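You operate a simulated robot arm through the tools that you are given. There is no shell and no other tool. Be economical: measure what you need, move in short steps, check, and stop when the job is done.

You run a simulated two-armed robot. Do the job below in one go: nothing can be reset, and whatever is moved stays where it is left.

## Task
Join the two paper ends with the strip that the tape card names.
Fine: both clamps down, the strip along the black line, one press of the red lever; then both clamps end up.

The check looks at the end state, three seconds after you hand in, the way a careful person would. Anything else that was tipped, shoved, dropped, spilled or broken makes it a failure.

## Robot
Two 6-joint arms with two-finger parallel grippers on one trunk, on a base that drives. Base frame: it is fixed to the floor where the robot stands at the start and does not move with it; the origin is under the middle of the robot, x ahead of it, y to its left, z up. Lengths are in cm, angles in rad, forces in N, time in s.
The left shoulder is at the start at [8, 21.6, 157.1], the right one opposite. With the tool pointing down near the work surface each hand reaches from about 10 to 74 cm from the robot's upright axis, wherever it stands, measured 20 degrees to its own side. Places, roughly: blue clamp [90, 0, 110]; paper join [70, 0, 90]; yellow clamp [80, -20, 110]. Payload 3.43 kg a hand.
The TCP of each hand is the grasp point between the finger pads, 3 cm short of the fingertips. In the tool frame z runs along the fingers and y along their closing line. Largest opening 9.4 cm; finger width 2.8, thickness 1; the body of the gripper, 5 by 9.6 cm, starts 5.5 cm behind the TCP.
Orientation is that of the tool frame in the base frame, as a unit quaternion [x, y, z, w]. With the fingers straight down and closing along the base's y, the tool's x points along the base's -x, its y along +y and its z along -z.

## Interface
- The arms move only by the tool servo_tool. It takes "left_deltas", "right_deltas" or both (then of equal length, played together; a hand with none holds still); each is a list that holds one entry, the list of rows, each a list of 7 numbers: the shift along the tool's x, y, z in units of 20 mm (1.0 is 20 mm), then the turn, a rotation vector about the tool's x, y, z in units of 4 degrees (1.0 is 4 degrees), then the finger opening in cm, from 0 to 9.4. In form: [[[x, y, z, rx, ry, rz, fingers], ...]]. A call has 1 to 12 rows; each row shifts and turns the commanded pose from where the row before left it, along the tool's axes as they then stand. A call with a number of a shift or a turn outside -1 to 1 is refused whole. Each row takes 0.2 s and may step no farther than 5 cm and 0.15 rad from the row before; otherwise, or with a gripper value out of range, the whole call is refused. Where a pose cannot be reached the arm comes as near as it can. A force on the tool above 60 N (or 10 N above the force at the start of the call, whichever is more), or a blocked arm, ends the call early, and 0.2 s more pass. The fingers move at their own pace (about 7.2 cm/s each) and stop on an object; they squeeze with about 45 N. The grip force told is the motor's: it shows also when the fingers shut on nothing. Time passes only in rows, and 0.2 s behind the last, so rows that do not move let the fingers close. It gives the time, the measured TCP pose, the force on the tool (base axes), the opening and the grip force at its end, in the units of the frame above (readings bear some noise), with the torque about the TCP (base axes, N m) and any sound that the robot's microphone picked up.
- Cameras (640 x 400 px; columns grow to the right, rows downward): "scene" is now at [10.47, -0.56, 172.46]; the picture's right is [-0.05, -1.00, 0.00], its down [-0.80, 0.04, -0.60] and it looks along [0.60, -0.03, -0.80] (base axes); focal length 290 px, centre (320, 200). "left" rides on the left gripper at [7.6, -1.4, -10.3] in its tool frame; the picture's right is [0.18, 0.98, 0.00], its down [-0.75, 0.14, -0.64] and it looks along [-0.63, 0.12, 0.77] (tool axes); focal length 243 px, centre (320, 200). "right" rides on the right gripper at [7.6, 1.4, -10.3] in its tool frame; the picture's right is [-0.18, 0.98, 0.00], its down [-0.75, -0.14, -0.64] and it looks along [-0.63, -0.12, 0.77] (tool axes); focal length 243 px, centre (320, 200). There is no depth. A picture from a camera that has moved, and an enlarged one, comes with that camera's place and axes in the base frame and with its lens.
- snapshot(camera): a new picture of that camera. The clock stands still meanwhile.
- raise_lower(by): slides the trunk up (or, below 0, down) by that many cm; the arms and the scene camera ride with it, the base frame stays. It gives what a move gives, with no picture.
- steer(legs): drives the robot by 1 to 6 legs, each [ahead, left, turn to the left] in cm, cm and rad, along the robot's own axes; the way and the turn of a leg run together, so that a leg with both is an arc; at most 150 cm and 3.142 rad a leg. The arms and the cameras ride along, it lands a little off, and it stops where it bumps. It gives what a move gives.
- aim_head(pan, tilt): turns the head with the scene camera to pan (to the left, within 1.501 rad either way) and tilt (down, from -0.506 to 1.204), counted from straight ahead of the robot. It gives what a move gives.
- enlarge(camera, box): a new picture of the part [left, top, right, bottom] of that camera's present view, enlarged. The clock stands still meanwhile.
- sign_off(): hands the job in; it is judged then, once.

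Work in short steps. Places have to be worked out from the pictures, the camera data and where the tool is seen: move nearer, look again, correct. Check each grasp and each placing, and mend what went wrong. You have 120 turns and 88 pictures in all, those below and enlarged ones among them. Open the grippers and draw the arms clear of the work before you hand the job in, unless the task says otherwise; then end with one line.

The tools are called by a JSON object that holds its "op" and its "data". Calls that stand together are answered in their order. servo_tool: Moves the arms, as the interface text tells. Its arguments: {"type":"object","properties":{"left_deltas":{"type":"array","items":{"type":"array","items":{"type":"array","items":{"type":"number"}}}},"right_deltas":{"type":"array","items":{"type":"array","items":{"type":"array","items":{"type":"number"}}}}},"required":[]} The other tools are called the same way: raise_lower (by) slides the trunk up or down; steer (legs) drives the base; aim_head (pan, tilt) turns the head that bears the scene camera; snapshot (camera) takes a picture; enlarge (camera, box) takes an enlarged picture of a part of a camera's view; sign_off () hands the job in.

At the start:

```text
clock: 0.0
left_tool_pos: [57.09, 11.82, 100.03]
left_tcp_rot: [0.0, 1.0, -0.001, 0.0]
left_ft_force: [0.4, 0.1, -0.7]
left_torque: [0.0, 0.03, 0.01]
left_grip_width: 9.4
left_grip_force: 0.0
right_tool_pos: [37.17, -27.12, 99.89]
right_tcp_rot: [0.0, 1.0, -0.001, 0.001]
right_ft_force: [1.1, -0.6, -0.2]
right_torque: [-0.01, 0.02, 0.0]
right_grip_width: 9.42
right_grip_force: 0.0
trunk travel left (down, up): [-80.1, 3.9]
robot x, y, heading: [-0.02, -0.13, -0.0]
head pan, tilt: [-0.052, 0.922]
```

scene: 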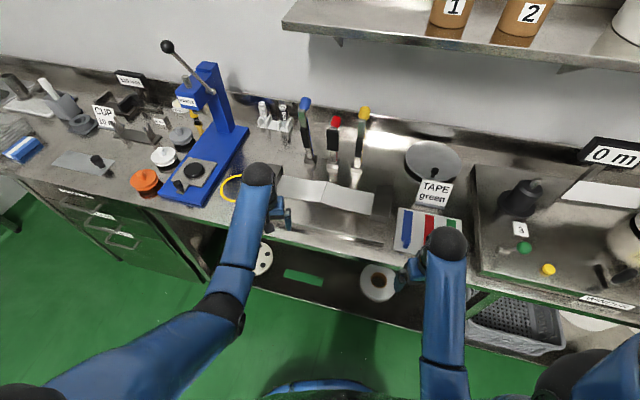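
right: 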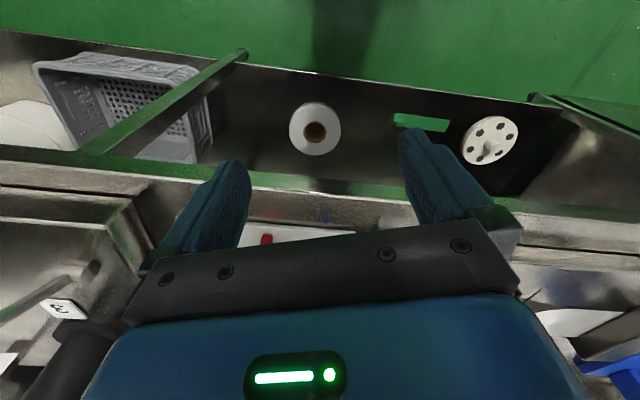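
left: 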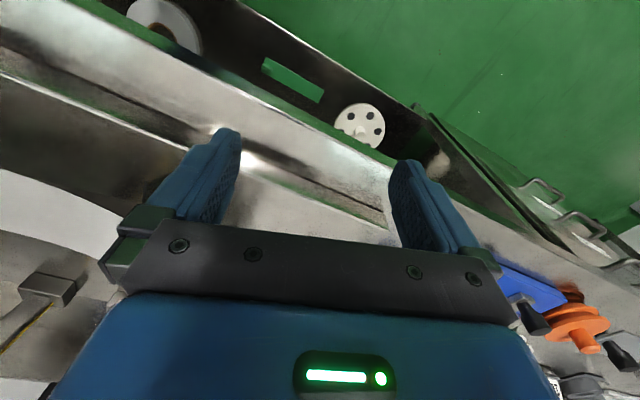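

The card seems to read "TAPE green". I enlarge the work area for details of the levers, paper and strips.

{"op": "enlarge", "data": {"camera": "scene", "box": [240, 80, 480, 230]}}

{"op": "enlarge", "data": {"camera": "scene", "box": [380, 160, 480, 260]}}

```text
2.67 times, centred on (360, 155) of scene
camera zoom: at [10.47, -0.56, 172.46], right [-0.05, -1.0, 0.0], down [-0.8, 0.04, -0.6], along [0.6, -0.03, -0.8], focal length 774 px, centre (213, 320)
```

zoom: 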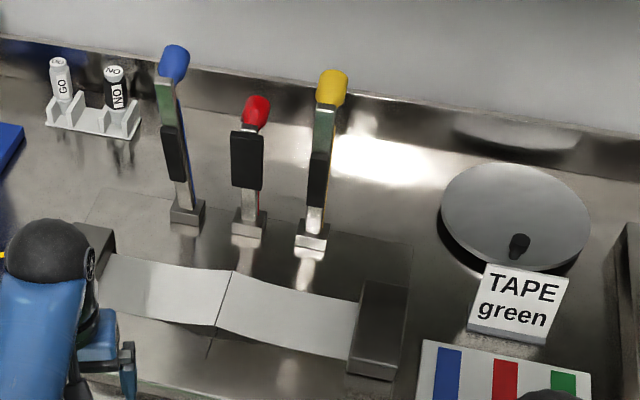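

```text
4.00 times, centred on (430, 210) of scene
camera zoom: at [10.47, -0.56, 172.46], right [-0.05, -1.0, 0.0], down [-0.8, 0.04, -0.6], along [0.6, -0.03, -0.8], focal length 1161 px, centre (-120, 160)
```

zoom: 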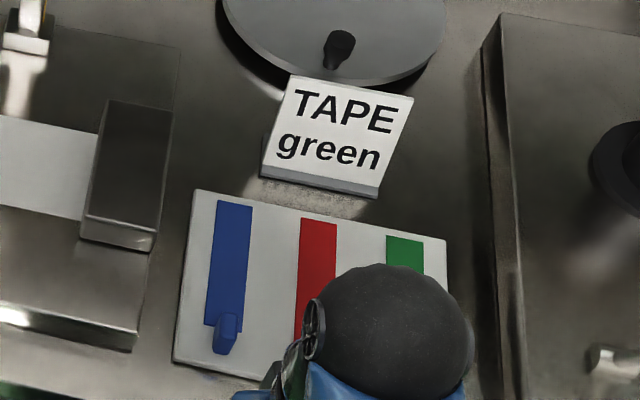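

The card says green. The right arm hides the green strip and the left arm the paper's end, so I pull both arms back and outward a little.

{"op": "servo_tool", "data": {"left_deltas": [[[1, 0.3, -1, 0, 0, 0, 9.4], [1, 0.3, -1, 0, 0, 0, 9.4], [1, 0.5, 0, 0, 0, 0, 9.4], [1, 0.5, 0, 0, 0, 0, 9.4], [1, 0.5, 0, 0, 0, 0, 9.4], [1, 1, 0, 0, 0, 0, 9.4], [1, 1, 0, 0, 0, 0, 9.4], [0.5, 1, 0, 0, 0, 0, 9.4]]], "right_deltas": [[[0, -0.5, -1, 0, 0, 0, 9.4], [0, -0.5, -1, 0, 0, 0, 9.4], [0.5, -1, 0, 0, 0, 0, 9.4], [0.5, -1, 0, 0, 0, 0, 9.4], [0, -1, 0, 0, 0, 0, 9.4], [0, -1, 0, 0, 0, 0, 9.4], [0, -1, 0, 0, 0, 0, 9.4], [0, -1, 0, 0, 0, 0, 9.4]]]}}

{"op": "aim_head", "data": {"pan": -0.15, "tilt": 0.922}}

{"op": "snapshot", "data": {"camera": "scene"}}

```text
clock: 1.8
left_tool_pos: [43.09, 21.93, 100.58]
left_tcp_rot: [0.0, 1.0, 0.0, 0.003]
left_ft_force: [1.0, -0.4, 0.0]
left_torque: [-0.02, -0.02, -0.01]
left_grip_width: 9.43
left_grip_force: 0.1
left hand out of reach, approached as far as the arm can: row 3, 4, 5, 6, 7
right_tool_pos: [35.0, -40.77, 100.09]
right_tcp_rot: [0.0, 1.0, 0.0, 0.0]
right_ft_force: [0.3, -0.5, -0.5]
right_torque: [0.02, -0.01, -0.01]
right_grip_width: 9.37
right_grip_force: 0.0
right hand out of reach, approached as far as the arm can: row 1, 2
trunk travel left (down, up): [-80.1, 3.9]
robot x, y, heading: [0.29, -0.22, -0.006]
head pan, tilt: [-0.052, 0.922]
```

```text
clock: 2.5
left_tool_pos: [43.0, 21.89, 100.7]
left_tcp_rot: [0.0, 1.0, 0.0, 0.002]
left_ft_force: [0.0, -0.8, 0.7]
left_torque: [-0.01, 0.0, -0.02]
left_grip_width: 9.4
left_grip_force: 0.0
right_tool_pos: [35.18, -40.69, 100.21]
right_tcp_rot: [0.0, 1.0, 0.0, 0.001]
right_ft_force: [-0.4, -0.4, 0.7]
right_torque: [-0.01, 0.0, 0.01]
right_grip_width: 9.39
right_grip_force: 0.2
trunk travel left (down, up): [-80.1, 3.9]
robot x, y, heading: [-0.36, -0.09, -0.003]
head pan, tilt: [-0.15, 0.922]
```

```text
82 pictures are left
camera scene: at [10.4, -1.3, 172.47], right [-0.15, -0.99, 0.0], down [-0.79, 0.12, -0.6], along [0.6, -0.09, -0.8], focal length 290 px, centre (320, 200)
```

scene: 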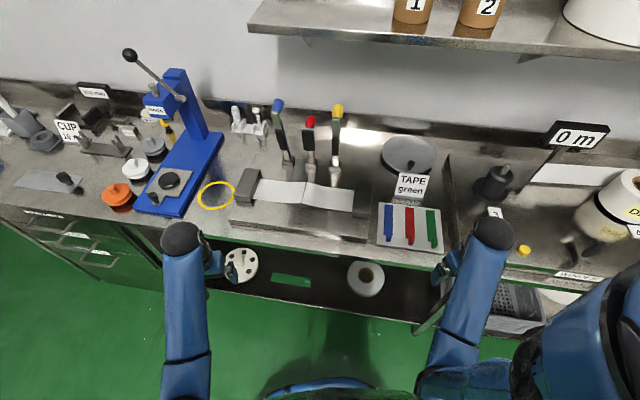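

Now everything is visible. I enlarge the work area in two pieces.

{"op": "enlarge", "data": {"camera": "scene", "box": [215, 90, 375, 250]}}

{"op": "enlarge", "data": {"camera": "scene", "box": [350, 160, 450, 260]}}

```text
2.50 times, centred on (295, 170) of scene
camera zoom: at [10.4, -1.3, 172.47], right [-0.15, -0.99, 0.0], down [-0.79, 0.12, -0.6], along [0.6, -0.09, -0.8], focal length 726 px, centre (382, 275)
```

zoom: 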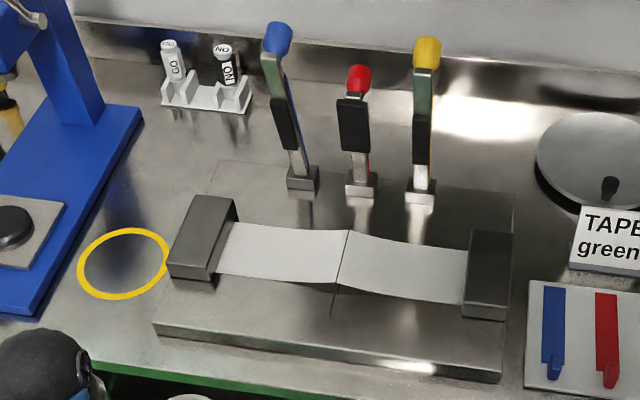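

```text
4.00 times, centred on (400, 210) of scene
camera zoom: at [10.4, -1.3, 172.47], right [-0.15, -0.99, 0.0], down [-0.79, 0.12, -0.6], along [0.6, -0.09, -0.8], focal length 1161 px, centre (0, 160)
```

zoom: 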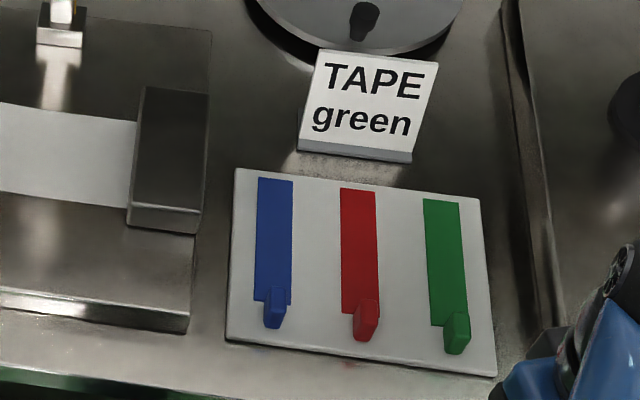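

The bench is turned about −0.265 rad from the robot's frame. Strips and the join line run along the bench depth, levers pivot at the plate's back with pads facing the robot, so they fold towards me. I raise the trunk, turn to face the bench squarely and move closer.

{"op": "raise_lower", "data": {"by": 3.8}}

{"op": "steer", "data": {"legs": [[0, 0, -0.265], [12, 5, 0]]}}

{"op": "aim_head", "data": {"pan": 0.0, "tilt": 0.922}}

{"op": "snapshot", "data": {"camera": "scene"}}

```text
clock: 3.3
left_tool_pos: [43.07, 22.03, 104.42]
left_tcp_rot: [0.0, 1.0, 0.001, 0.002]
left_ft_force: [-0.4, -0.3, -0.3]
left_torque: [0.03, 0.0, 0.02]
left_grip_width: 9.36
left_grip_force: 0.0
right_tool_pos: [35.05, -40.74, 103.95]
right_tcp_rot: [0.0, 1.0, 0.0, 0.0]
right_ft_force: [0.6, -0.4, -0.3]
right_torque: [0.0, -0.01, 0.0]
right_grip_width: 9.39
right_grip_force: 0.1
trunk travel left (down, up): [-83.9, 0.1]
robot x, y, heading: [-0.15, 0.02, -0.003]
head pan, tilt: [-0.15, 0.922]
```

```text
clock: 5.5
left_tool_pos: [59.58, 11.47, 104.56]
left_tcp_rot: [0.133, 0.991, 0.001, 0.004]
left_ft_force: [0.2, 0.3, -0.4]
left_torque: [0.0, -0.03, 0.04]
left_grip_width: 9.39
left_grip_force: 0.1
right_tool_pos: [35.53, -46.92, 103.99]
right_tcp_rot: [0.133, 0.991, 0.001, 0.002]
right_ft_force: [-0.6, 0.1, 0.3]
right_torque: [-0.01, -0.03, 0.02]
right_grip_width: 9.39
right_grip_force: 0.0
trunk travel left (down, up): [-83.9, 0.1]
robot x, y, heading: [12.69, 1.86, -0.269]
head pan, tilt: [-0.15, 0.922]
```

```text
clock: 6.2
left_tool_pos: [59.78, 11.49, 104.53]
left_tcp_rot: [0.133, 0.991, -0.001, 0.003]
left_ft_force: [-0.2, -0.5, 0.1]
left_torque: [0.0, 0.01, 0.01]
left_grip_width: 9.4
left_grip_force: 0.0
right_tool_pos: [35.64, -46.88, 104.03]
right_tcp_rot: [0.133, 0.991, -0.001, 0.001]
right_ft_force: [0.0, -0.3, 0.4]
right_torque: [0.03, 0.01, 0.01]
right_grip_width: 9.39
right_grip_force: 0.0
trunk travel left (down, up): [-83.9, 0.1]
robot x, y, heading: [12.48, 1.73, -0.262]
head pan, tilt: [0.0, 0.922]
```

```text
79 pictures are left
camera scene: at [22.5, -1.27, 176.28], right [-0.26, -0.96, 0.0], down [-0.77, 0.21, -0.61], along [0.58, -0.16, -0.8], focal length 290 px, centre (320, 200)
```

scene: 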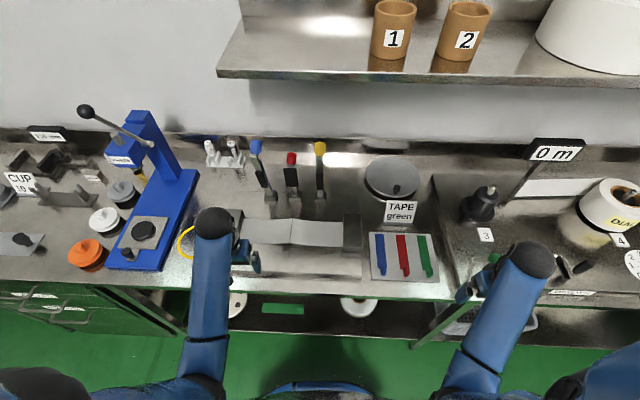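

The bench is now square to the view. I enlarge to measure levers, paper and strips.

{"op": "enlarge", "data": {"camera": "scene", "box": [230, 130, 350, 290]}}

{"op": "enlarge", "data": {"camera": "scene", "box": [340, 190, 460, 290]}}

```text
2.50 times, centred on (290, 210) of scene
camera zoom: at [22.5, -1.27, 176.28], right [-0.26, -0.96, 0.0], down [-0.77, 0.21, -0.61], along [0.58, -0.16, -0.8], focal length 726 px, centre (395, 175)
```

zoom: 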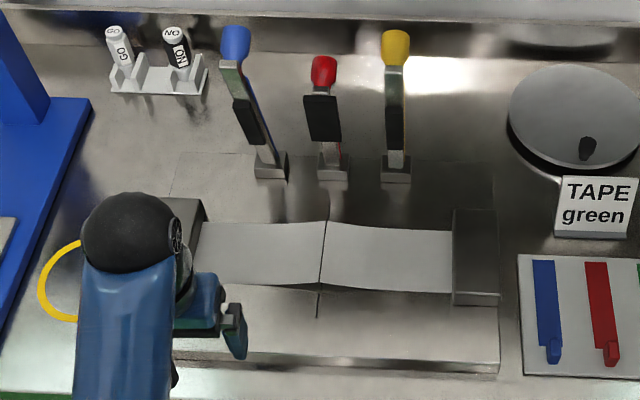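

```text
4.00 times, centred on (400, 240) of scene
camera zoom: at [22.5, -1.27, 176.28], right [-0.26, -0.96, 0.0], down [-0.77, 0.21, -0.61], along [0.58, -0.16, -0.8], focal length 1161 px, centre (0, 40)
```

zoom: 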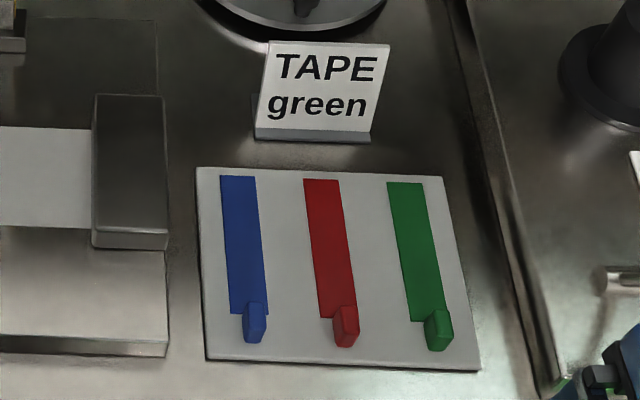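

Levers' knobs lie about 78 cm ahead, so I drive 6 cm closer, then look at the strips with the right wrist camera after moving the right hand over the green tab.

{"op": "steer", "data": {"legs": [[6, 0, 0]]}}

```text
clock: 7.1
left_tool_pos: [64.94, 10.11, 104.85]
left_tcp_rot: [0.134, 0.991, -0.001, 0.007]
left_ft_force: [-0.7, 0.0, -0.1]
left_torque: [-0.01, -0.05, 0.03]
left_grip_width: 9.4
left_grip_force: 0.2
right_tool_pos: [40.69, -48.1, 104.32]
right_tcp_rot: [0.133, 0.991, -0.001, 0.005]
right_ft_force: [-1.0, -0.3, 0.8]
right_torque: [-0.03, -0.02, 0.0]
right_grip_width: 9.41
right_grip_force: 0.0
trunk travel left (down, up): [-83.9, 0.1]
robot x, y, heading: [18.52, 0.24, -0.265]
head pan, tilt: [0.0, 0.922]
```

Now I tilt the left hand toward horizontal (pointing forward) to take the blue lever by its handle.

{"op": "servo_tool", "data": {"left_deltas": [[[0, 0, 0, 0, -1, 0, 9.4], [0, 0, 0, 0, -1, 0, 9.4], [0, 0, 0, 0, -1, 0, 9.4], [0, 0, 0, 0, -1, 0, 9.4], [0, 0, 0, 0, -1, 0, 9.4], [0, 0, 0, 0, -1, 0, 9.4], [0, 0, 0, 0, -1, 0, 9.4], [0, 0, 0, 0, -1, 0, 9.4], [0, 0, 0, 0, -1, 0, 9.4], [0, 0, 0, 0, -1, 0, 9.4], [0, 0, 0, 0, -1, 0, 9.4], [0, 0, 0, 0, -1, 0, 9.4]]]}}

{"op": "servo_tool", "data": {"left_deltas": [[[-0.5, 0, 0.1, 0, -1, 0, 9.4], [-0.5, 0, 0.1, 0, -1, 0, 9.4], [-0.5, 0, 0, 0, -1, 0, 9.4], [-0.5, 0, 0, 0, -1, 0, 9.4], [-0.5, 0, 0, 0, -1, 0, 9.4], [-0.5, 0, 0, 0, -1, 0, 9.4], [-0.5, 0, 0, 0, -1, 0, 9.4], [0, 0, 0, 0, -1, 0, 9.4], [0, 0, 0, 0, -1, 0, 9.4], [0, 0, 0, 0, -1, 0, 9.4]]]}}

{"op": "snapshot", "data": {"camera": "scene"}}

{"op": "snapshot", "data": {"camera": "left"}}

```text
clock: 9.7
left_tool_pos: [65.73, 10.01, 104.38]
left_tcp_rot: [0.122, 0.904, -0.055, 0.406]
left_ft_force: [0.2, 0.5, -0.1]
left_torque: [0.02, 0.01, 0.0]
left_grip_width: 9.4
left_grip_force: 0.1
right_tool_pos: [41.48, -48.37, 103.81]
right_tcp_rot: [0.133, 0.991, 0.0, 0.0]
right_ft_force: [-0.8, -0.6, 0.3]
right_torque: [-0.02, -0.01, 0.02]
right_grip_width: 9.4
right_grip_force: 0.2
trunk travel left (down, up): [-83.9, 0.1]
robot x, y, heading: [18.7, 0.3, -0.267]
head pan, tilt: [0.0, 0.922]
```

```text
clock: 11.9
left_tool_pos: [69.32, 9.25, 110.09]
left_tcp_rot: [0.092, 0.726, -0.084, 0.676]
left_ft_force: [1.1, 0.1, 0.1]
left_torque: [0.04, 0.01, 0.01]
left_grip_width: 9.41
left_grip_force: 0.1
left hand out of reach, approached as far as the arm can: row 10
right_tool_pos: [41.57, -48.34, 103.8]
right_tcp_rot: [0.134, 0.991, -0.001, 0.001]
right_ft_force: [-0.8, -0.2, -0.4]
right_torque: [0.03, 0.02, 0.0]
right_grip_width: 9.43
right_grip_force: 0.1
trunk travel left (down, up): [-83.9, 0.1]
robot x, y, heading: [18.47, 0.06, -0.265]
head pan, tilt: [0.0, 0.922]
```

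```text
76 pictures are left
camera scene: at [28.5, -2.76, 176.27], right [-0.26, -0.96, 0.0], down [-0.77, 0.21, -0.6], along [0.58, -0.16, -0.8], focal length 290 px, centre (320, 200)
```

scene: 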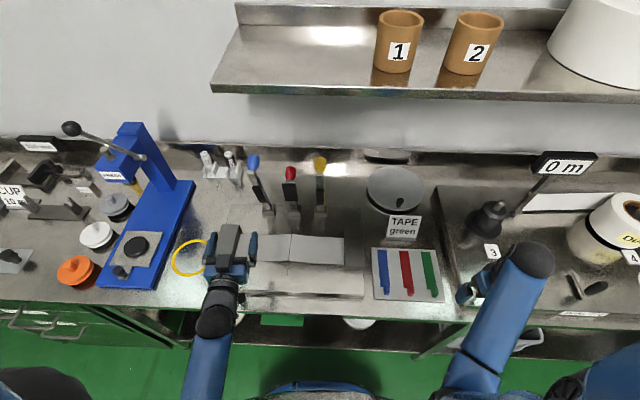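

```text
75 pictures are left
camera left: at [58.68, 10.6, 103.27], right [0.23, 0.96, -0.18], down [-0.53, 0.28, 0.8], along [0.81, -0.09, 0.57], focal length 243 px, centre (320, 200)
```

left: 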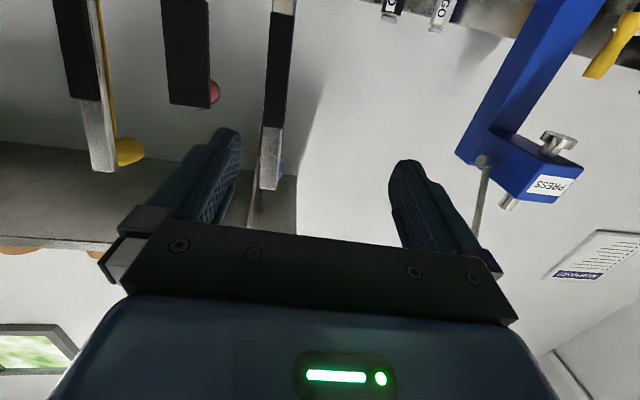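

From two views the blue knob is near R(f 64, l 17.3, z 120), with the lever leaning toward me. I move the left hand up, sideways and partway forward with a narrower opening.

{"op": "servo_tool", "data": {"left_deltas": [[[-0.7, -0.5, 0, 0, 0, 0, 6], [-0.7, -0.5, 0, 0, 0, 0, 6], [-0.7, -0.5, 0, 0, 0, 0, 6], [-0.7, -0.5, 0, 0, 0, 0, 6], [-0.7, -0.45, 0, 0, 0, 0, 6], [0, 0, 1, 0, 0, 0, 6], [0, 0, 1, 0, 0, 0, 6], [0, 0, 1, 0, 0, 0, 6], [0, 0, 1, 0, 0, 0, 6], [0, 0, 1, 0, 0, 0, 6]]]}}

{"op": "enlarge", "data": {"camera": "scene", "box": [200, 130, 360, 290]}}

{"op": "snapshot", "data": {"camera": "left"}}

```text
clock: 14.1
left_tool_pos: [78.19, 1.86, 116.73]
left_tcp_rot: [0.096, 0.712, -0.092, 0.689]
left_ft_force: [0.1, 0.7, 0.3]
left_torque: [0.02, -0.02, -0.03]
left_grip_width: 6.01
left_grip_force: 0.1
right_tool_pos: [41.68, -48.42, 103.91]
right_tcp_rot: [0.133, 0.991, 0.0, 0.0]
right_ft_force: [-0.1, -0.8, -0.2]
right_torque: [-0.02, -0.01, 0.0]
right_grip_width: 9.41
right_grip_force: 0.0
trunk travel left (down, up): [-83.9, 0.1]
robot x, y, heading: [18.67, 0.43, -0.266]
head pan, tilt: [0.0, 0.922]
```

```text
2.50 times, centred on (280, 210) of scene
camera zoom: at [28.64, -2.82, 176.25], right [-0.26, -0.96, 0.0], down [-0.77, 0.21, -0.6], along [0.58, -0.16, -0.8], focal length 726 px, centre (420, 175)
```

zoom: 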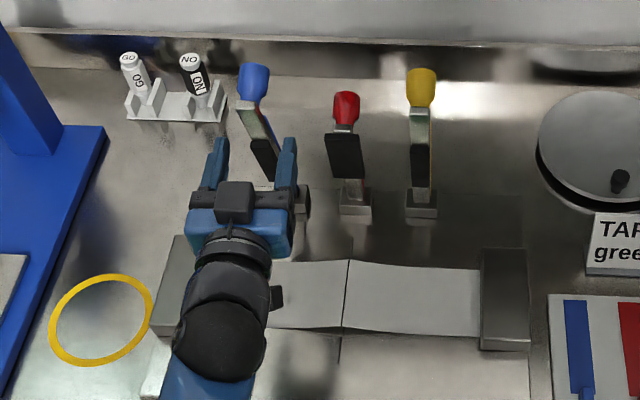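

```text
73 pictures are left
camera left: at [67.66, 3.19, 109.48], right [0.25, 0.95, -0.18], down [-0.56, 0.3, 0.77], along [0.79, -0.09, 0.61], focal length 243 px, centre (320, 200)
```

left: 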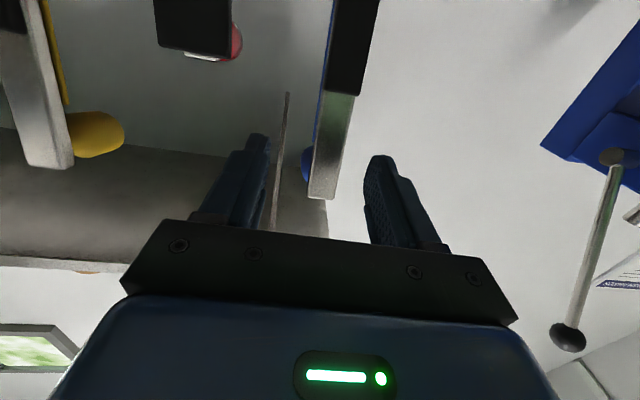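

Handle is about 0.6 cm to the left of the finger centre and 4–7 cm ahead. I shift 0.6 left and go 4 cm forward, then look.

{"op": "servo_tool", "data": {"left_deltas": [[[0, 0.3, 0, 0, 0, 0, 6], [0, 0, 1, 0, 0, 0, 6], [0, 0, 1, 0, 0, 0, 6]]]}}

{"op": "snapshot", "data": {"camera": "left"}}

{"op": "enlarge", "data": {"camera": "scene", "box": [220, 130, 320, 230]}}

```text
clock: 14.9
left_tool_pos: [82.18, 1.39, 116.71]
left_tcp_rot: [0.095, 0.712, -0.092, 0.69]
left_ft_force: [0.4, -0.9, -0.4]
left_torque: [0.02, -0.02, -0.02]
left_grip_width: 5.98
left_grip_force: 0.1
right_tool_pos: [41.6, -48.44, 103.82]
right_tcp_rot: [0.133, 0.991, 0.0, -0.001]
right_ft_force: [-0.5, -0.2, -0.5]
right_torque: [0.0, -0.03, -0.04]
right_grip_width: 9.38
right_grip_force: 0.1
trunk travel left (down, up): [-83.9, 0.1]
robot x, y, heading: [18.34, 0.09, -0.266]
head pan, tilt: [0.0, 0.922]
```

```text
72 pictures are left
camera left: at [71.68, 2.75, 109.34], right [0.25, 0.95, -0.18], down [-0.56, 0.3, 0.77], along [0.79, -0.09, 0.61], focal length 243 px, centre (320, 200)
```

left: 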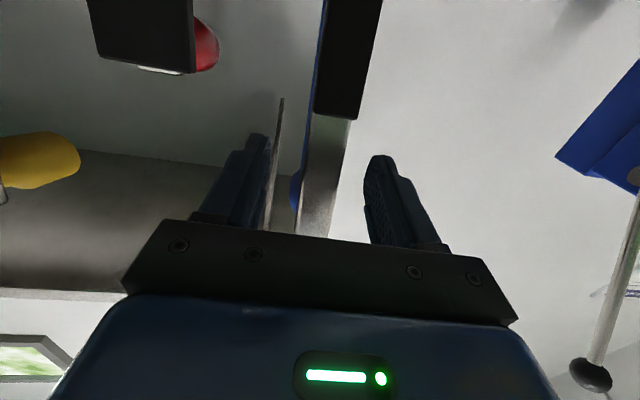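

```text
4.00 times, centred on (270, 180) of scene
camera zoom: at [28.71, -2.86, 176.25], right [-0.26, -0.96, 0.0], down [-0.77, 0.21, -0.6], along [0.58, -0.16, -0.8], focal length 1161 px, centre (520, 280)
```

zoom: 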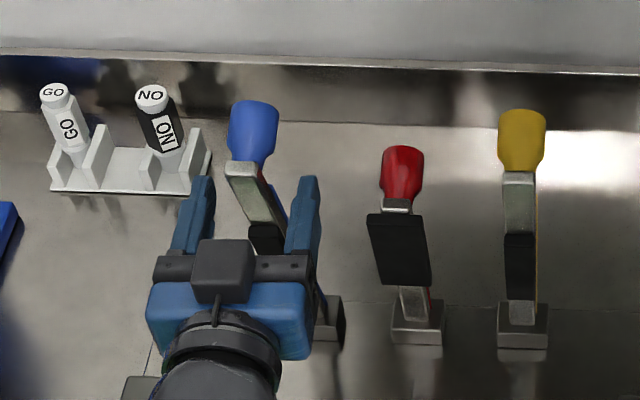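

The handle sits between the pads at TCP depth by triangulation. I close the fingers.

{"op": "servo_tool", "data": {"left_deltas": [[[0, 0, 0, 0, 0, 0, 3], [0, 0, 0, 0, 0, 0, 1], [0, 0, 0, 0, 0, 0, 0], [0, 0, 0, 0, 0, 0, 0]]]}}

{"op": "snapshot", "data": {"camera": "left"}}

```text
clock: 15.9
left_tool_pos: [82.0, 1.44, 116.81]
left_tcp_rot: [0.095, 0.712, -0.094, 0.689]
left_ft_force: [-1.0, 2.8, 1.0]
left_torque: [-1.34, 0.57, -0.86]
left_grip_width: 2.18
left_grip_force: 45.0
right_tool_pos: [41.52, -48.34, 103.92]
right_tcp_rot: [0.133, 0.991, 0.0, 0.0]
right_ft_force: [-0.2, -0.2, -0.4]
right_torque: [0.0, 0.0, -0.01]
right_grip_width: 9.4
right_grip_force: 0.1
trunk travel left (down, up): [-83.9, 0.1]
robot x, y, heading: [18.55, -0.01, -0.273]
head pan, tilt: [0.0, 0.922]
```

```text
70 pictures are left
camera left: at [71.48, 2.86, 109.47], right [0.25, 0.95, -0.19], down [-0.56, 0.3, 0.77], along [0.79, -0.09, 0.61], focal length 243 px, centre (320, 200)
```

left: 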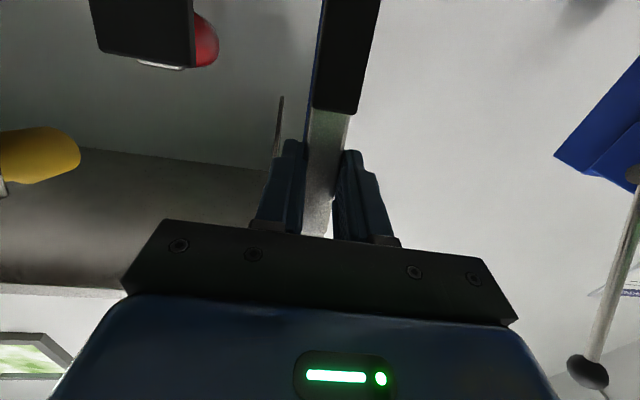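

Blue lever is gripped (2.18 cm). I pull it down along an arc about its pivot (radius ≈24 cm), first 4 steps, checking forces.

{"op": "servo_tool", "data": {"left_deltas": [[[0.344, 0, -0.776, 0, 1, 0, 0], [0.344, 0, -0.776, 0, 1, 0, 0], [0.344, 0, -0.776, 0, 1, 0, 0], [0.344, 0, -0.776, 0, 1, 0, 0]]]}}

```text
clock: 16.9
left_tool_pos: [75.96, 3.36, 114.44]
left_tcp_rot: [0.107, 0.803, -0.078, 0.581]
left_ft_force: [12.1, 9.0, -4.6]
left_torque: [-0.66, -0.95, -0.41]
left_grip_width: 2.2
left_grip_force: 45.2
right_tool_pos: [41.78, -48.12, 103.9]
right_tcp_rot: [0.134, 0.991, -0.001, -0.002]
right_ft_force: [0.5, 0.7, 0.8]
right_torque: [-0.02, -0.02, 0.02]
right_grip_width: 9.38
right_grip_force: 0.0
trunk travel left (down, up): [-83.9, 0.1]
robot x, y, heading: [18.33, 0.34, -0.267]
head pan, tilt: [0.0, 0.922]
```

Forces are modest; the side force suggests a slight leftward drift, so I add that and continue.

{"op": "servo_tool", "data": {"left_deltas": [[[0.344, 0.1, -0.776, 0, 1, 0, 0], [0.344, 0.06, -0.776, 0, 1, 0, 0], [0.344, 0.06, -0.776, 0, 1, 0, 0], [0.344, 0.06, -0.776, 0, 1, 0, 0]]]}}

{"op": "enlarge", "data": {"camera": "scene", "box": [200, 130, 360, 290]}}

```text
clock: 17.9
left_tool_pos: [69.15, 5.11, 115.08]
left_tcp_rot: [0.117, 0.873, -0.062, 0.469]
left_ft_force: [-0.4, -0.1, 0.6]
left_torque: [0.0, -0.02, 0.03]
left_grip_width: 0.03
left_grip_force: 32.8
right_tool_pos: [41.39, -48.4, 103.85]
right_tcp_rot: [0.132, 0.991, 0.001, 0.001]
right_ft_force: [0.2, 0.2, 0.1]
right_torque: [0.04, -0.05, 0.01]
right_grip_width: 9.41
right_grip_force: 0.2
trunk travel left (down, up): [-83.9, 0.1]
robot x, y, heading: [18.34, -0.01, -0.268]
head pan, tilt: [0.0, 0.922]
```

```text
2.50 times, centred on (280, 210) of scene
camera zoom: at [28.11, -3.08, 176.33], right [-0.26, -0.96, 0.0], down [-0.77, 0.21, -0.61], along [0.58, -0.16, -0.8], focal length 726 px, centre (420, 175)
```

zoom: 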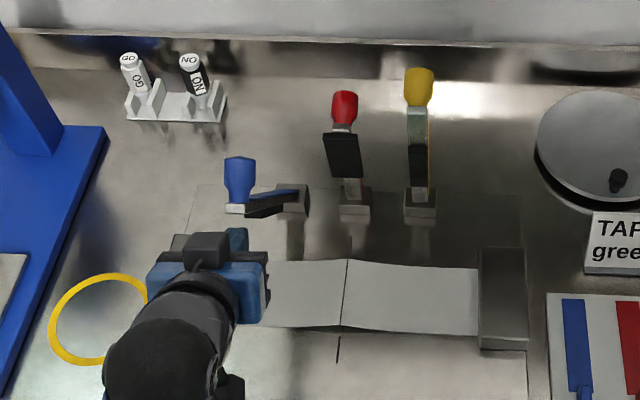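

The grip slipped off the handle end; the lever now leans further toward me. I look with the left camera to see where it is.

{"op": "snapshot", "data": {"camera": "left"}}

{"op": "enlarge", "data": {"camera": "scene", "box": [220, 150, 320, 250]}}

```text
68 pictures are left
camera left: at [56.44, 7.21, 114.37], right [0.16, 0.98, -0.15], down [-0.08, 0.17, 0.98], along [0.98, -0.15, 0.1], focal length 243 px, centre (320, 200)
```

left: 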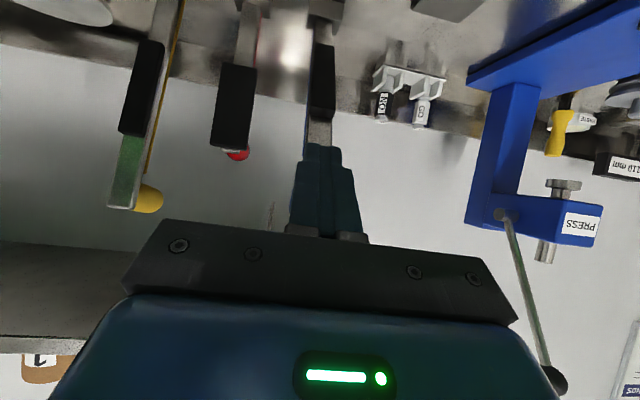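

```text
4.00 times, centred on (270, 200) of scene
camera zoom: at [28.11, -3.08, 176.33], right [-0.26, -0.96, 0.0], down [-0.77, 0.21, -0.61], along [0.58, -0.16, -0.8], focal length 1161 px, centre (520, 200)
```

zoom: 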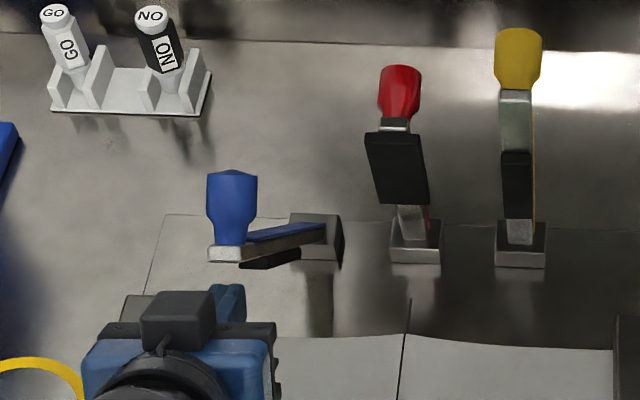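

I see: the knob stands perpendicular to the bar at its end (on the back side), so the lever now leans ≈39° and my tool rotated the wrong way. I re-approach: open, straddle the bar ~3 cm inboard of its end.

{"op": "servo_tool", "data": {"left_deltas": [[[0, 0, 0, 0, 0, 0, 5], [0, 0, 0, 0, 0, 0, 5], [-0.23, 0, 0.6, 0, 0, 0, 5], [-0.23, 0, 0.6, 0, 0, 0, 5], [-0.23, 0, 0.6, 0, 0, 0, 5]]]}}

{"op": "snapshot", "data": {"camera": "left"}}

{"op": "enlarge", "data": {"camera": "scene", "box": [220, 150, 320, 250]}}

```text
clock: 19.1
left_tool_pos: [73.02, 4.37, 113.76]
left_tcp_rot: [0.117, 0.875, -0.062, 0.466]
left_ft_force: [0.4, 0.0, -0.5]
left_torque: [0.01, -0.03, 0.01]
left_grip_width: 5.0
left_grip_force: 0.0
right_tool_pos: [41.63, -48.33, 103.95]
right_tcp_rot: [0.133, 0.991, 0.0, -0.001]
right_ft_force: [0.4, -0.2, 0.8]
right_torque: [-0.02, 0.02, 0.0]
right_grip_width: 9.4
right_grip_force: 0.1
trunk travel left (down, up): [-83.9, 0.1]
robot x, y, heading: [18.35, 0.03, -0.268]
head pan, tilt: [0.0, 0.922]
```

```text
66 pictures are left
camera left: at [60.45, 6.43, 113.13], right [0.16, 0.98, -0.15], down [-0.07, 0.17, 0.98], along [0.98, -0.15, 0.1], focal length 243 px, centre (320, 200)
```

left: 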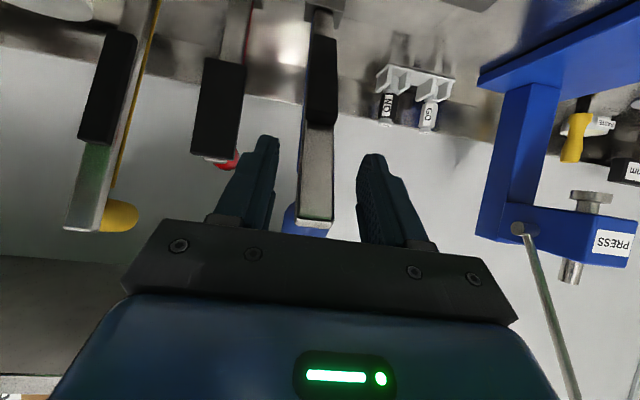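

```text
4.00 times, centred on (270, 200) of scene
camera zoom: at [28.71, -2.8, 176.25], right [-0.26, -0.96, 0.0], down [-0.77, 0.21, -0.6], along [0.58, -0.16, -0.8], focal length 1161 px, centre (520, 200)
```

zoom: 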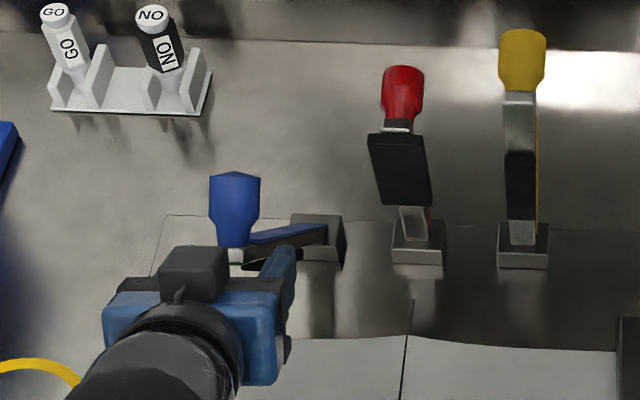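

The bar is centred between the fingers, its end ~2 cm ahead and 2 cm above the TCP. I advance 3.8 cm and close.

{"op": "servo_tool", "data": {"left_deltas": [[[-0.46, 0, 0.83, 0, 0, 0, 5], [-0.46, 0, 0.83, 0, 0, 0, 5], [0, 0, 0, 0, 0, 0, 3], [0, 0, 0, 0, 0, 0, 1], [0, 0, 0, 0, 0, 0, 0], [0, 0, 0, 0, 0, 0, 0]]]}}

{"op": "snapshot", "data": {"camera": "left"}}

```text
clock: 20.5
left_tool_pos: [76.71, 3.41, 113.72]
left_tcp_rot: [0.118, 0.874, -0.063, 0.467]
left_ft_force: [3.7, -3.1, -2.5]
left_torque: [-0.13, -0.68, -0.03]
left_grip_width: 3.56
left_grip_force: 44.7
right_tool_pos: [41.56, -48.43, 103.84]
right_tcp_rot: [0.133, 0.991, 0.0, -0.001]
right_ft_force: [-0.4, -0.8, -1.0]
right_torque: [-0.01, 0.0, -0.01]
right_grip_width: 9.4
right_grip_force: 0.1
trunk travel left (down, up): [-83.9, 0.1]
robot x, y, heading: [18.32, 0.0, -0.267]
head pan, tilt: [0.0, 0.922]
```

```text
64 pictures are left
camera left: at [64.04, 5.33, 112.99], right [0.16, 0.98, -0.15], down [-0.07, 0.17, 0.98], along [0.98, -0.15, 0.1], focal length 243 px, centre (320, 200)
```

left: 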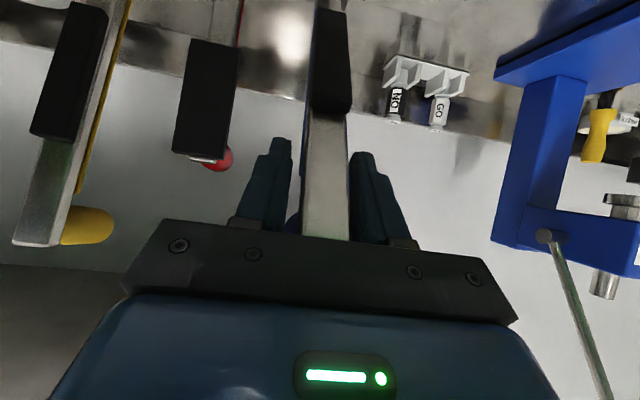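

The fingers now hold the knob (3.56 cm). Keeping the orientation fixed, I pull the knob along the arc down and toward me.

{"op": "servo_tool", "data": {"left_deltas": [[[0.895, 0.04, -0.305, 0, 0, 0, 0], [0.916, 0.04, -0.233, 0, 0, 0, 0], [0.931, 0.03, -0.161, 0, 0, 0, 0], [0.941, 0.03, -0.087, 0, 0, 0, 0], [0.945, 0.02, -0.013, 0, 0, 0, 0]]]}}

{"op": "enlarge", "data": {"camera": "scene", "box": [200, 130, 360, 290]}}

```text
clock: 21.7
left_tool_pos: [70.31, 5.39, 106.91]
left_tcp_rot: [0.117, 0.875, -0.062, 0.466]
left_ft_force: [-0.8, 1.0, 5.1]
left_torque: [-0.28, -0.97, 0.0]
left_grip_width: 3.59
left_grip_force: 45.0
right_tool_pos: [41.51, -48.37, 103.95]
right_tcp_rot: [0.133, 0.991, 0.001, 0.0]
right_ft_force: [-0.3, 1.2, -0.4]
right_torque: [0.01, -0.04, 0.0]
right_grip_width: 9.4
right_grip_force: 0.1
trunk travel left (down, up): [-83.9, 0.1]
robot x, y, heading: [18.46, -0.28, -0.269]
head pan, tilt: [0.0, 0.922]
```

```text
2.50 times, centred on (280, 210) of scene
camera zoom: at [28.39, -2.74, 176.28], right [-0.26, -0.96, 0.0], down [-0.77, 0.21, -0.6], along [0.58, -0.16, -0.8], focal length 726 px, centre (420, 175)
```

zoom: 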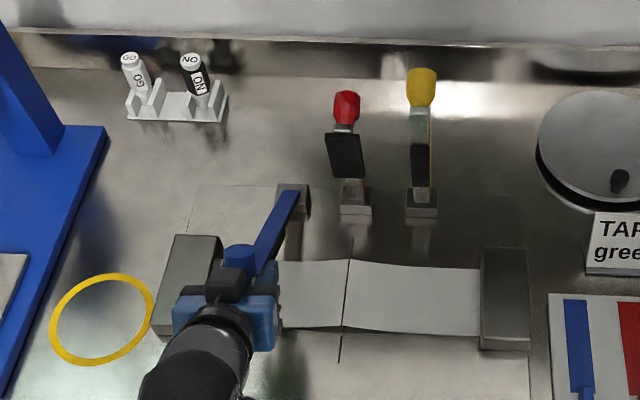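

Going well. I continue the arc in two parts.

{"op": "servo_tool", "data": {"left_deltas": [[[0.943, 0.02, 0.061, 0, 0, 0, 0], [0.935, 0.02, 0.135, 0, 0, 0, 0], [0.922, 0.01, 0.208, 0, 0, 0, 0], [0.903, 0.01, 0.279, 0, 0, 0, 0]]]}}

{"op": "enlarge", "data": {"camera": "scene", "box": [200, 130, 360, 290]}}

{"op": "snapshot", "data": {"camera": "left"}}

```text
clock: 22.7
left_tool_pos: [67.31, 6.31, 99.98]
left_tcp_rot: [0.118, 0.874, -0.063, 0.467]
left_ft_force: [-5.8, 0.1, 6.2]
left_torque: [-0.36, -1.29, 0.07]
left_grip_width: 3.56
left_grip_force: 45.2
right_tool_pos: [41.36, -48.31, 103.94]
right_tcp_rot: [0.133, 0.991, -0.001, 0.0]
right_ft_force: [-0.8, -0.5, -0.4]
right_torque: [-0.02, -0.02, 0.04]
right_grip_width: 9.39
right_grip_force: 0.0
trunk travel left (down, up): [-83.9, 0.1]
robot x, y, heading: [18.41, 0.36, -0.265]
head pan, tilt: [0.0, 0.922]
```

```text
2.50 times, centred on (280, 210) of scene
camera zoom: at [28.2, -2.75, 176.29], right [-0.26, -0.96, 0.0], down [-0.77, 0.21, -0.61], along [0.58, -0.16, -0.8], focal length 726 px, centre (420, 175)
```

zoom: 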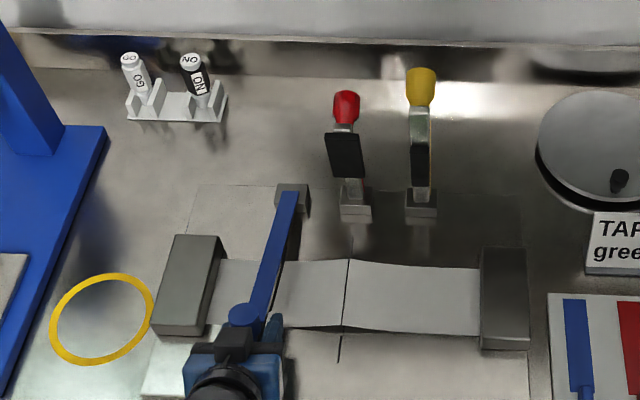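

```text
61 pictures are left
camera left: at [54.73, 8.35, 99.32], right [0.16, 0.97, -0.15], down [-0.07, 0.17, 0.98], along [0.98, -0.15, 0.1], focal length 243 px, centre (320, 200)
```

left: 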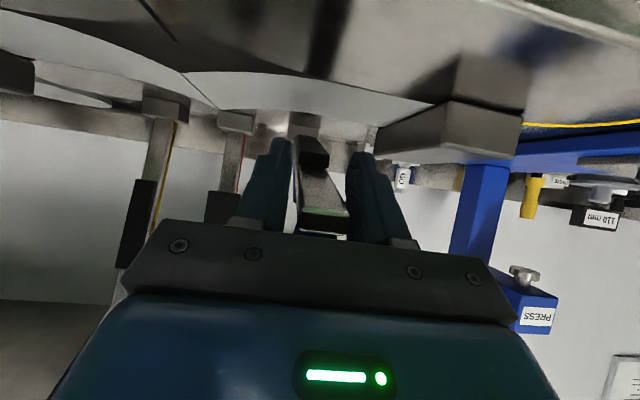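

Nearly down. Two more steps, watching the force.

{"op": "servo_tool", "data": {"left_deltas": [[[0.878, 0.0, 0.349, 0, 0, 0, 0], [0.848, 0.0, 0.417, 0, 0, 0, 0]]]}}

{"op": "snapshot", "data": {"camera": "left"}}

```text
clock: 23.3
left_tool_pos: [66.76, 6.56, 96.17]
left_tcp_rot: [0.117, 0.874, -0.062, 0.467]
left_ft_force: [-8.0, -1.1, 1.9]
left_torque: [-0.25, -1.17, 0.06]
left_grip_width: 3.55
left_grip_force: 44.5
right_tool_pos: [41.37, -48.4, 103.88]
right_tcp_rot: [0.133, 0.991, 0.0, 0.001]
right_ft_force: [0.2, 0.3, -0.1]
right_torque: [0.02, 0.01, 0.0]
right_grip_width: 9.39
right_grip_force: 0.1
trunk travel left (down, up): [-83.9, 0.1]
robot x, y, heading: [18.26, 0.4, -0.266]
head pan, tilt: [0.0, 0.922]
```

```text
60 pictures are left
camera left: at [54.06, 8.57, 95.49], right [0.16, 0.98, -0.15], down [-0.07, 0.17, 0.98], along [0.98, -0.15, 0.1], focal length 243 px, centre (320, 200)
```

left: 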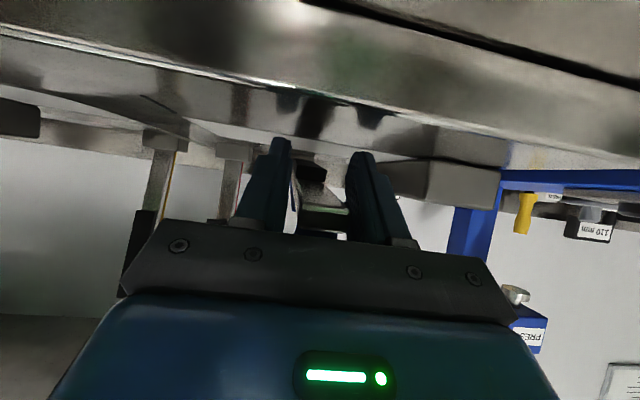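

Still a small gap under the pad; I lower another 0.8 cm with force check.

{"op": "servo_tool", "data": {"left_deltas": [[[0.17, 0.0, 0.11, 0, 0, 0, 0], [0.17, 0.0, 0.11, 0, 0, 0, 0]]]}}

{"op": "enlarge", "data": {"camera": "left", "box": [200, 80, 420, 260]}}

```text
clock: 23.9
left_tool_pos: [66.68, 6.61, 95.89]
left_tcp_rot: [0.117, 0.872, -0.064, 0.472]
left_ft_force: [-11.3, 5.8, 28.2]
left_torque: [0.14, 0.52, 0.16]
left_grip_width: 3.59
left_grip_force: 45.2
right_tool_pos: [41.18, -48.33, 104.07]
right_tcp_rot: [0.134, 0.991, -0.001, 0.002]
right_ft_force: [0.0, 1.0, -0.5]
right_torque: [0.02, -0.04, -0.03]
right_grip_width: 9.42
right_grip_force: 0.0
trunk travel left (down, up): [-83.9, 0.1]
robot x, y, heading: [18.33, 0.24, -0.264]
head pan, tilt: [0.0, 0.922]
```

```text
2.22 times, centred on (310, 170) of left
camera zoom: at [54.06, 8.57, 95.06], right [0.16, 0.97, -0.15], down [-0.08, 0.17, 0.98], along [0.98, -0.15, 0.11], focal length 539 px, centre (342, 267)
```

zoom: 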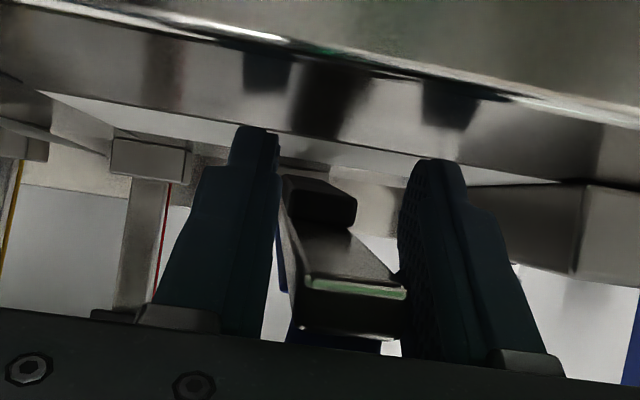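

Contact at ~28 N, though it may be the fingertips on the plate. I release, back off along the tool axis, and will press the knob from above with closed fingers.

{"op": "servo_tool", "data": {"left_deltas": [[[-0.1, 0.0, -0.05, 0, 0, 0, 4.5], [0, 0, 0, 0, 0, 0, 5.5], [0, 0, -0.8, 0, 0, 0, 5.5], [0, 0, -1, 0, 0, 0, 5.5], [0, 0, -1, 0, 0, 0, 5.5], [0, 0, -1, 0, 0, 0, 5.5]]]}}

{"op": "enlarge", "data": {"camera": "scene", "box": [200, 130, 360, 290]}}

{"op": "snapshot", "data": {"camera": "left"}}

```text
clock: 25.3
left_tool_pos: [61.01, 8.1, 99.73]
left_tcp_rot: [0.117, 0.875, -0.062, 0.467]
left_ft_force: [-0.2, 0.6, -0.2]
left_torque: [0.0, -0.03, -0.01]
left_grip_width: 5.51
left_grip_force: 0.0
right_tool_pos: [41.6, -48.28, 103.84]
right_tcp_rot: [0.133, 0.991, -0.001, -0.001]
right_ft_force: [0.8, 0.7, -0.1]
right_torque: [0.0, 0.02, 0.04]
right_grip_width: 9.4
right_grip_force: 0.0
trunk travel left (down, up): [-83.9, 0.1]
robot x, y, heading: [18.48, 0.17, -0.265]
head pan, tilt: [0.0, 0.922]
```

```text
2.50 times, centred on (280, 210) of scene
camera zoom: at [28.58, -2.81, 176.25], right [-0.26, -0.96, 0.0], down [-0.77, 0.21, -0.6], along [0.58, -0.16, -0.8], focal length 726 px, centre (420, 175)
```

zoom: 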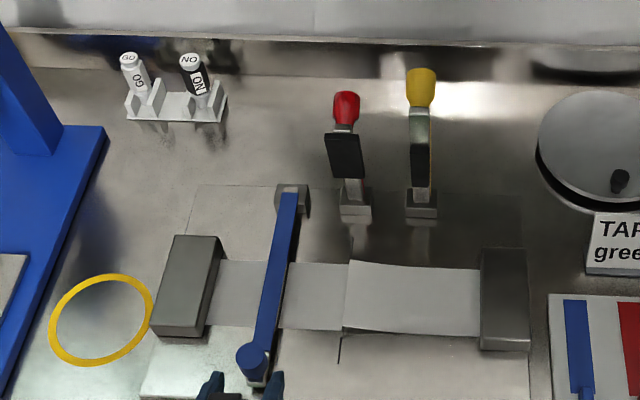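

```text
57 pictures are left
camera left: at [48.29, 10.19, 99.13], right [0.16, 0.98, -0.15], down [-0.07, 0.17, 0.98], along [0.98, -0.15, 0.1], focal length 243 px, centre (320, 200)
```

left: 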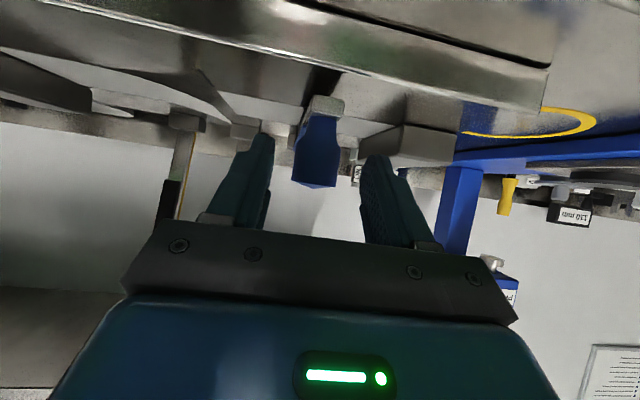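

The left paper is now pressed flat under the blue pad, and the lever stays down. Now the yellow lever with the right hand: tilt it forward while moving left.

{"op": "servo_tool", "data": {"right_deltas": [[[0, 1, 0, 0, -1, 0, 6], [0, 1, 0, 0, -1, 0, 6], [0, 1, 0, 0, -1, 0, 6], [0, 1, 0, 0, -1, 0, 6], [0, 1, 0, 0, -1, 0, 6], [0, 1, 0, 0, -1, 0, 6], [0, 1, 0, 0, -1, 0, 6], [0, 1, 0, 0, -1, 0, 6], [0, 1, 0, 0, -1, 0, 6], [0, 1, 0, 0, -1, 0, 6], [0, 1, 0, 0, -1, 0, 6], [0, 1, 0, 0, -1, 0, 6]]]}}

{"op": "servo_tool", "data": {"right_deltas": [[[-0.8, 1, -0.1, 0, -1, 0, 6], [-0.8, 1, -0.1, 0, -1, 0, 6], [-0.8, 1, -0.1, 0, -1, 0, 6], [-0.8, 1, -0.1, 0, 0, 0, 6], [-0.8, 1, -0.1, 0, 0, 0, 6], [-0.8, 1, -0.1, 0, 0, 0, 6], [-0.8, 1, -0.1, 0, 0, 0, 6], [-0.8, 1, -0.1, 0, 0, 0, 6]]]}}

```text
clock: 27.9
left_tool_pos: [60.87, 8.01, 99.81]
left_tcp_rot: [0.117, 0.874, -0.063, 0.467]
left_ft_force: [-1.4, -0.7, 0.6]
left_torque: [0.0, 0.0, -0.03]
left_grip_width: 5.5
left_grip_force: 0.0
right_tool_pos: [47.81, -25.28, 103.81]
right_tcp_rot: [0.121, 0.905, -0.054, 0.404]
right_ft_force: [-0.1, -0.8, 0.9]
right_torque: [0.01, -0.03, 0.01]
right_grip_width: 6.01
right_grip_force: 0.1
trunk travel left (down, up): [-83.9, 0.1]
robot x, y, heading: [18.47, -0.05, -0.27]
head pan, tilt: [0.0, 0.922]
```

```text
clock: 29.7
left_tool_pos: [60.98, 8.31, 99.9]
left_tcp_rot: [0.118, 0.874, -0.064, 0.467]
left_ft_force: [-0.3, -0.1, 0.0]
left_torque: [0.01, 0.03, -0.01]
left_grip_width: 5.52
left_grip_force: 0.1
right_tool_pos: [57.74, -11.36, 115.5]
right_tcp_rot: [0.114, 0.859, -0.066, 0.495]
right_ft_force: [-0.2, 0.3, 0.1]
right_torque: [-0.04, 0.01, 0.0]
right_grip_width: 6.0
right_grip_force: 0.0
trunk travel left (down, up): [-83.9, 0.1]
robot x, y, heading: [18.39, 0.42, -0.269]
head pan, tilt: [0.0, 0.922]
```

Right hand is at the yellow lever's lateral position, 60° tilt. I move forward and up to just in front of the lever and look.

{"op": "servo_tool", "data": {"right_deltas": [[[-0.81, 0.02, 0.78, 0, 0, 0, 6], [-0.81, 0.02, 0.78, 0, 0, 0, 6], [-0.81, 0.02, 0.78, 0, 0, 0, 6], [-0.81, 0.02, 0.78, 0, 0, 0, 6], [-0.81, 0, 0.78, 0, 0, 0, 6], [-0.81, 0, 0.78, 0, 0, 0, 6]]]}}

{"op": "snapshot", "data": {"camera": "right"}}

{"op": "enlarge", "data": {"camera": "scene", "box": [240, 130, 400, 290]}}

```text
clock: 31.1
left_tool_pos: [60.95, 8.32, 99.84]
left_tcp_rot: [0.118, 0.874, -0.063, 0.467]
left_ft_force: [-0.2, -1.0, 0.1]
left_torque: [0.01, 0.0, 0.0]
left_grip_width: 5.49
left_grip_force: 0.0
right_tool_pos: [70.29, -14.45, 119.0]
right_tcp_rot: [0.115, 0.859, -0.067, 0.495]
right_ft_force: [-0.1, 0.5, -0.3]
right_torque: [-0.02, 0.0, -0.04]
right_grip_width: 6.0
right_grip_force: 0.0
trunk travel left (down, up): [-83.9, 0.1]
robot x, y, heading: [18.21, 0.44, -0.263]
head pan, tilt: [0.0, 0.922]
```

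```text
56 pictures are left
camera right: at [58.29, -9.72, 117.7], right [0.35, 0.92, 0.16], down [-0.21, -0.09, 0.97], along [0.91, -0.37, 0.16], focal length 243 px, centre (320, 200)
```

right: 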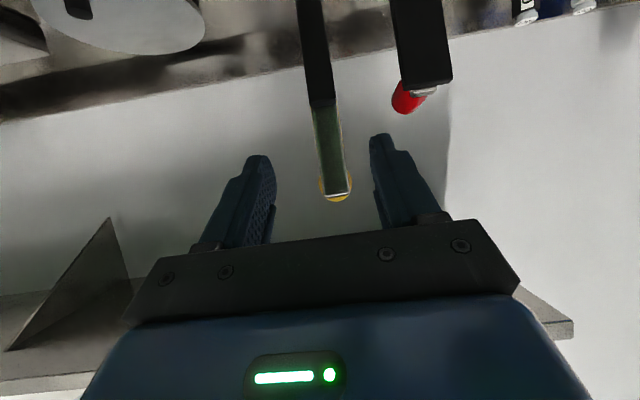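

```text
2.50 times, centred on (320, 210) of scene
camera zoom: at [28.63, -2.73, 176.25], right [-0.26, -0.96, 0.0], down [-0.77, 0.21, -0.6], along [0.58, -0.16, -0.8], focal length 726 px, centre (320, 175)
```

zoom: 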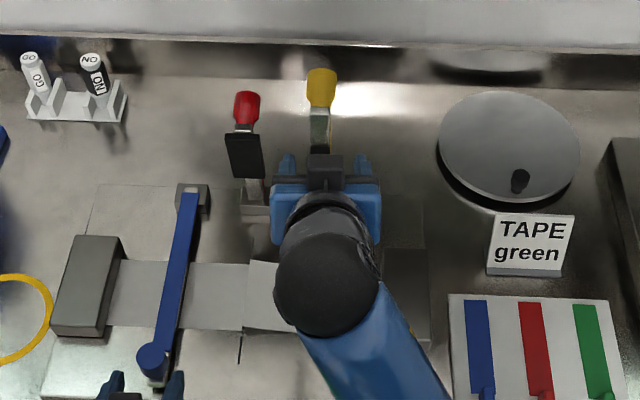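

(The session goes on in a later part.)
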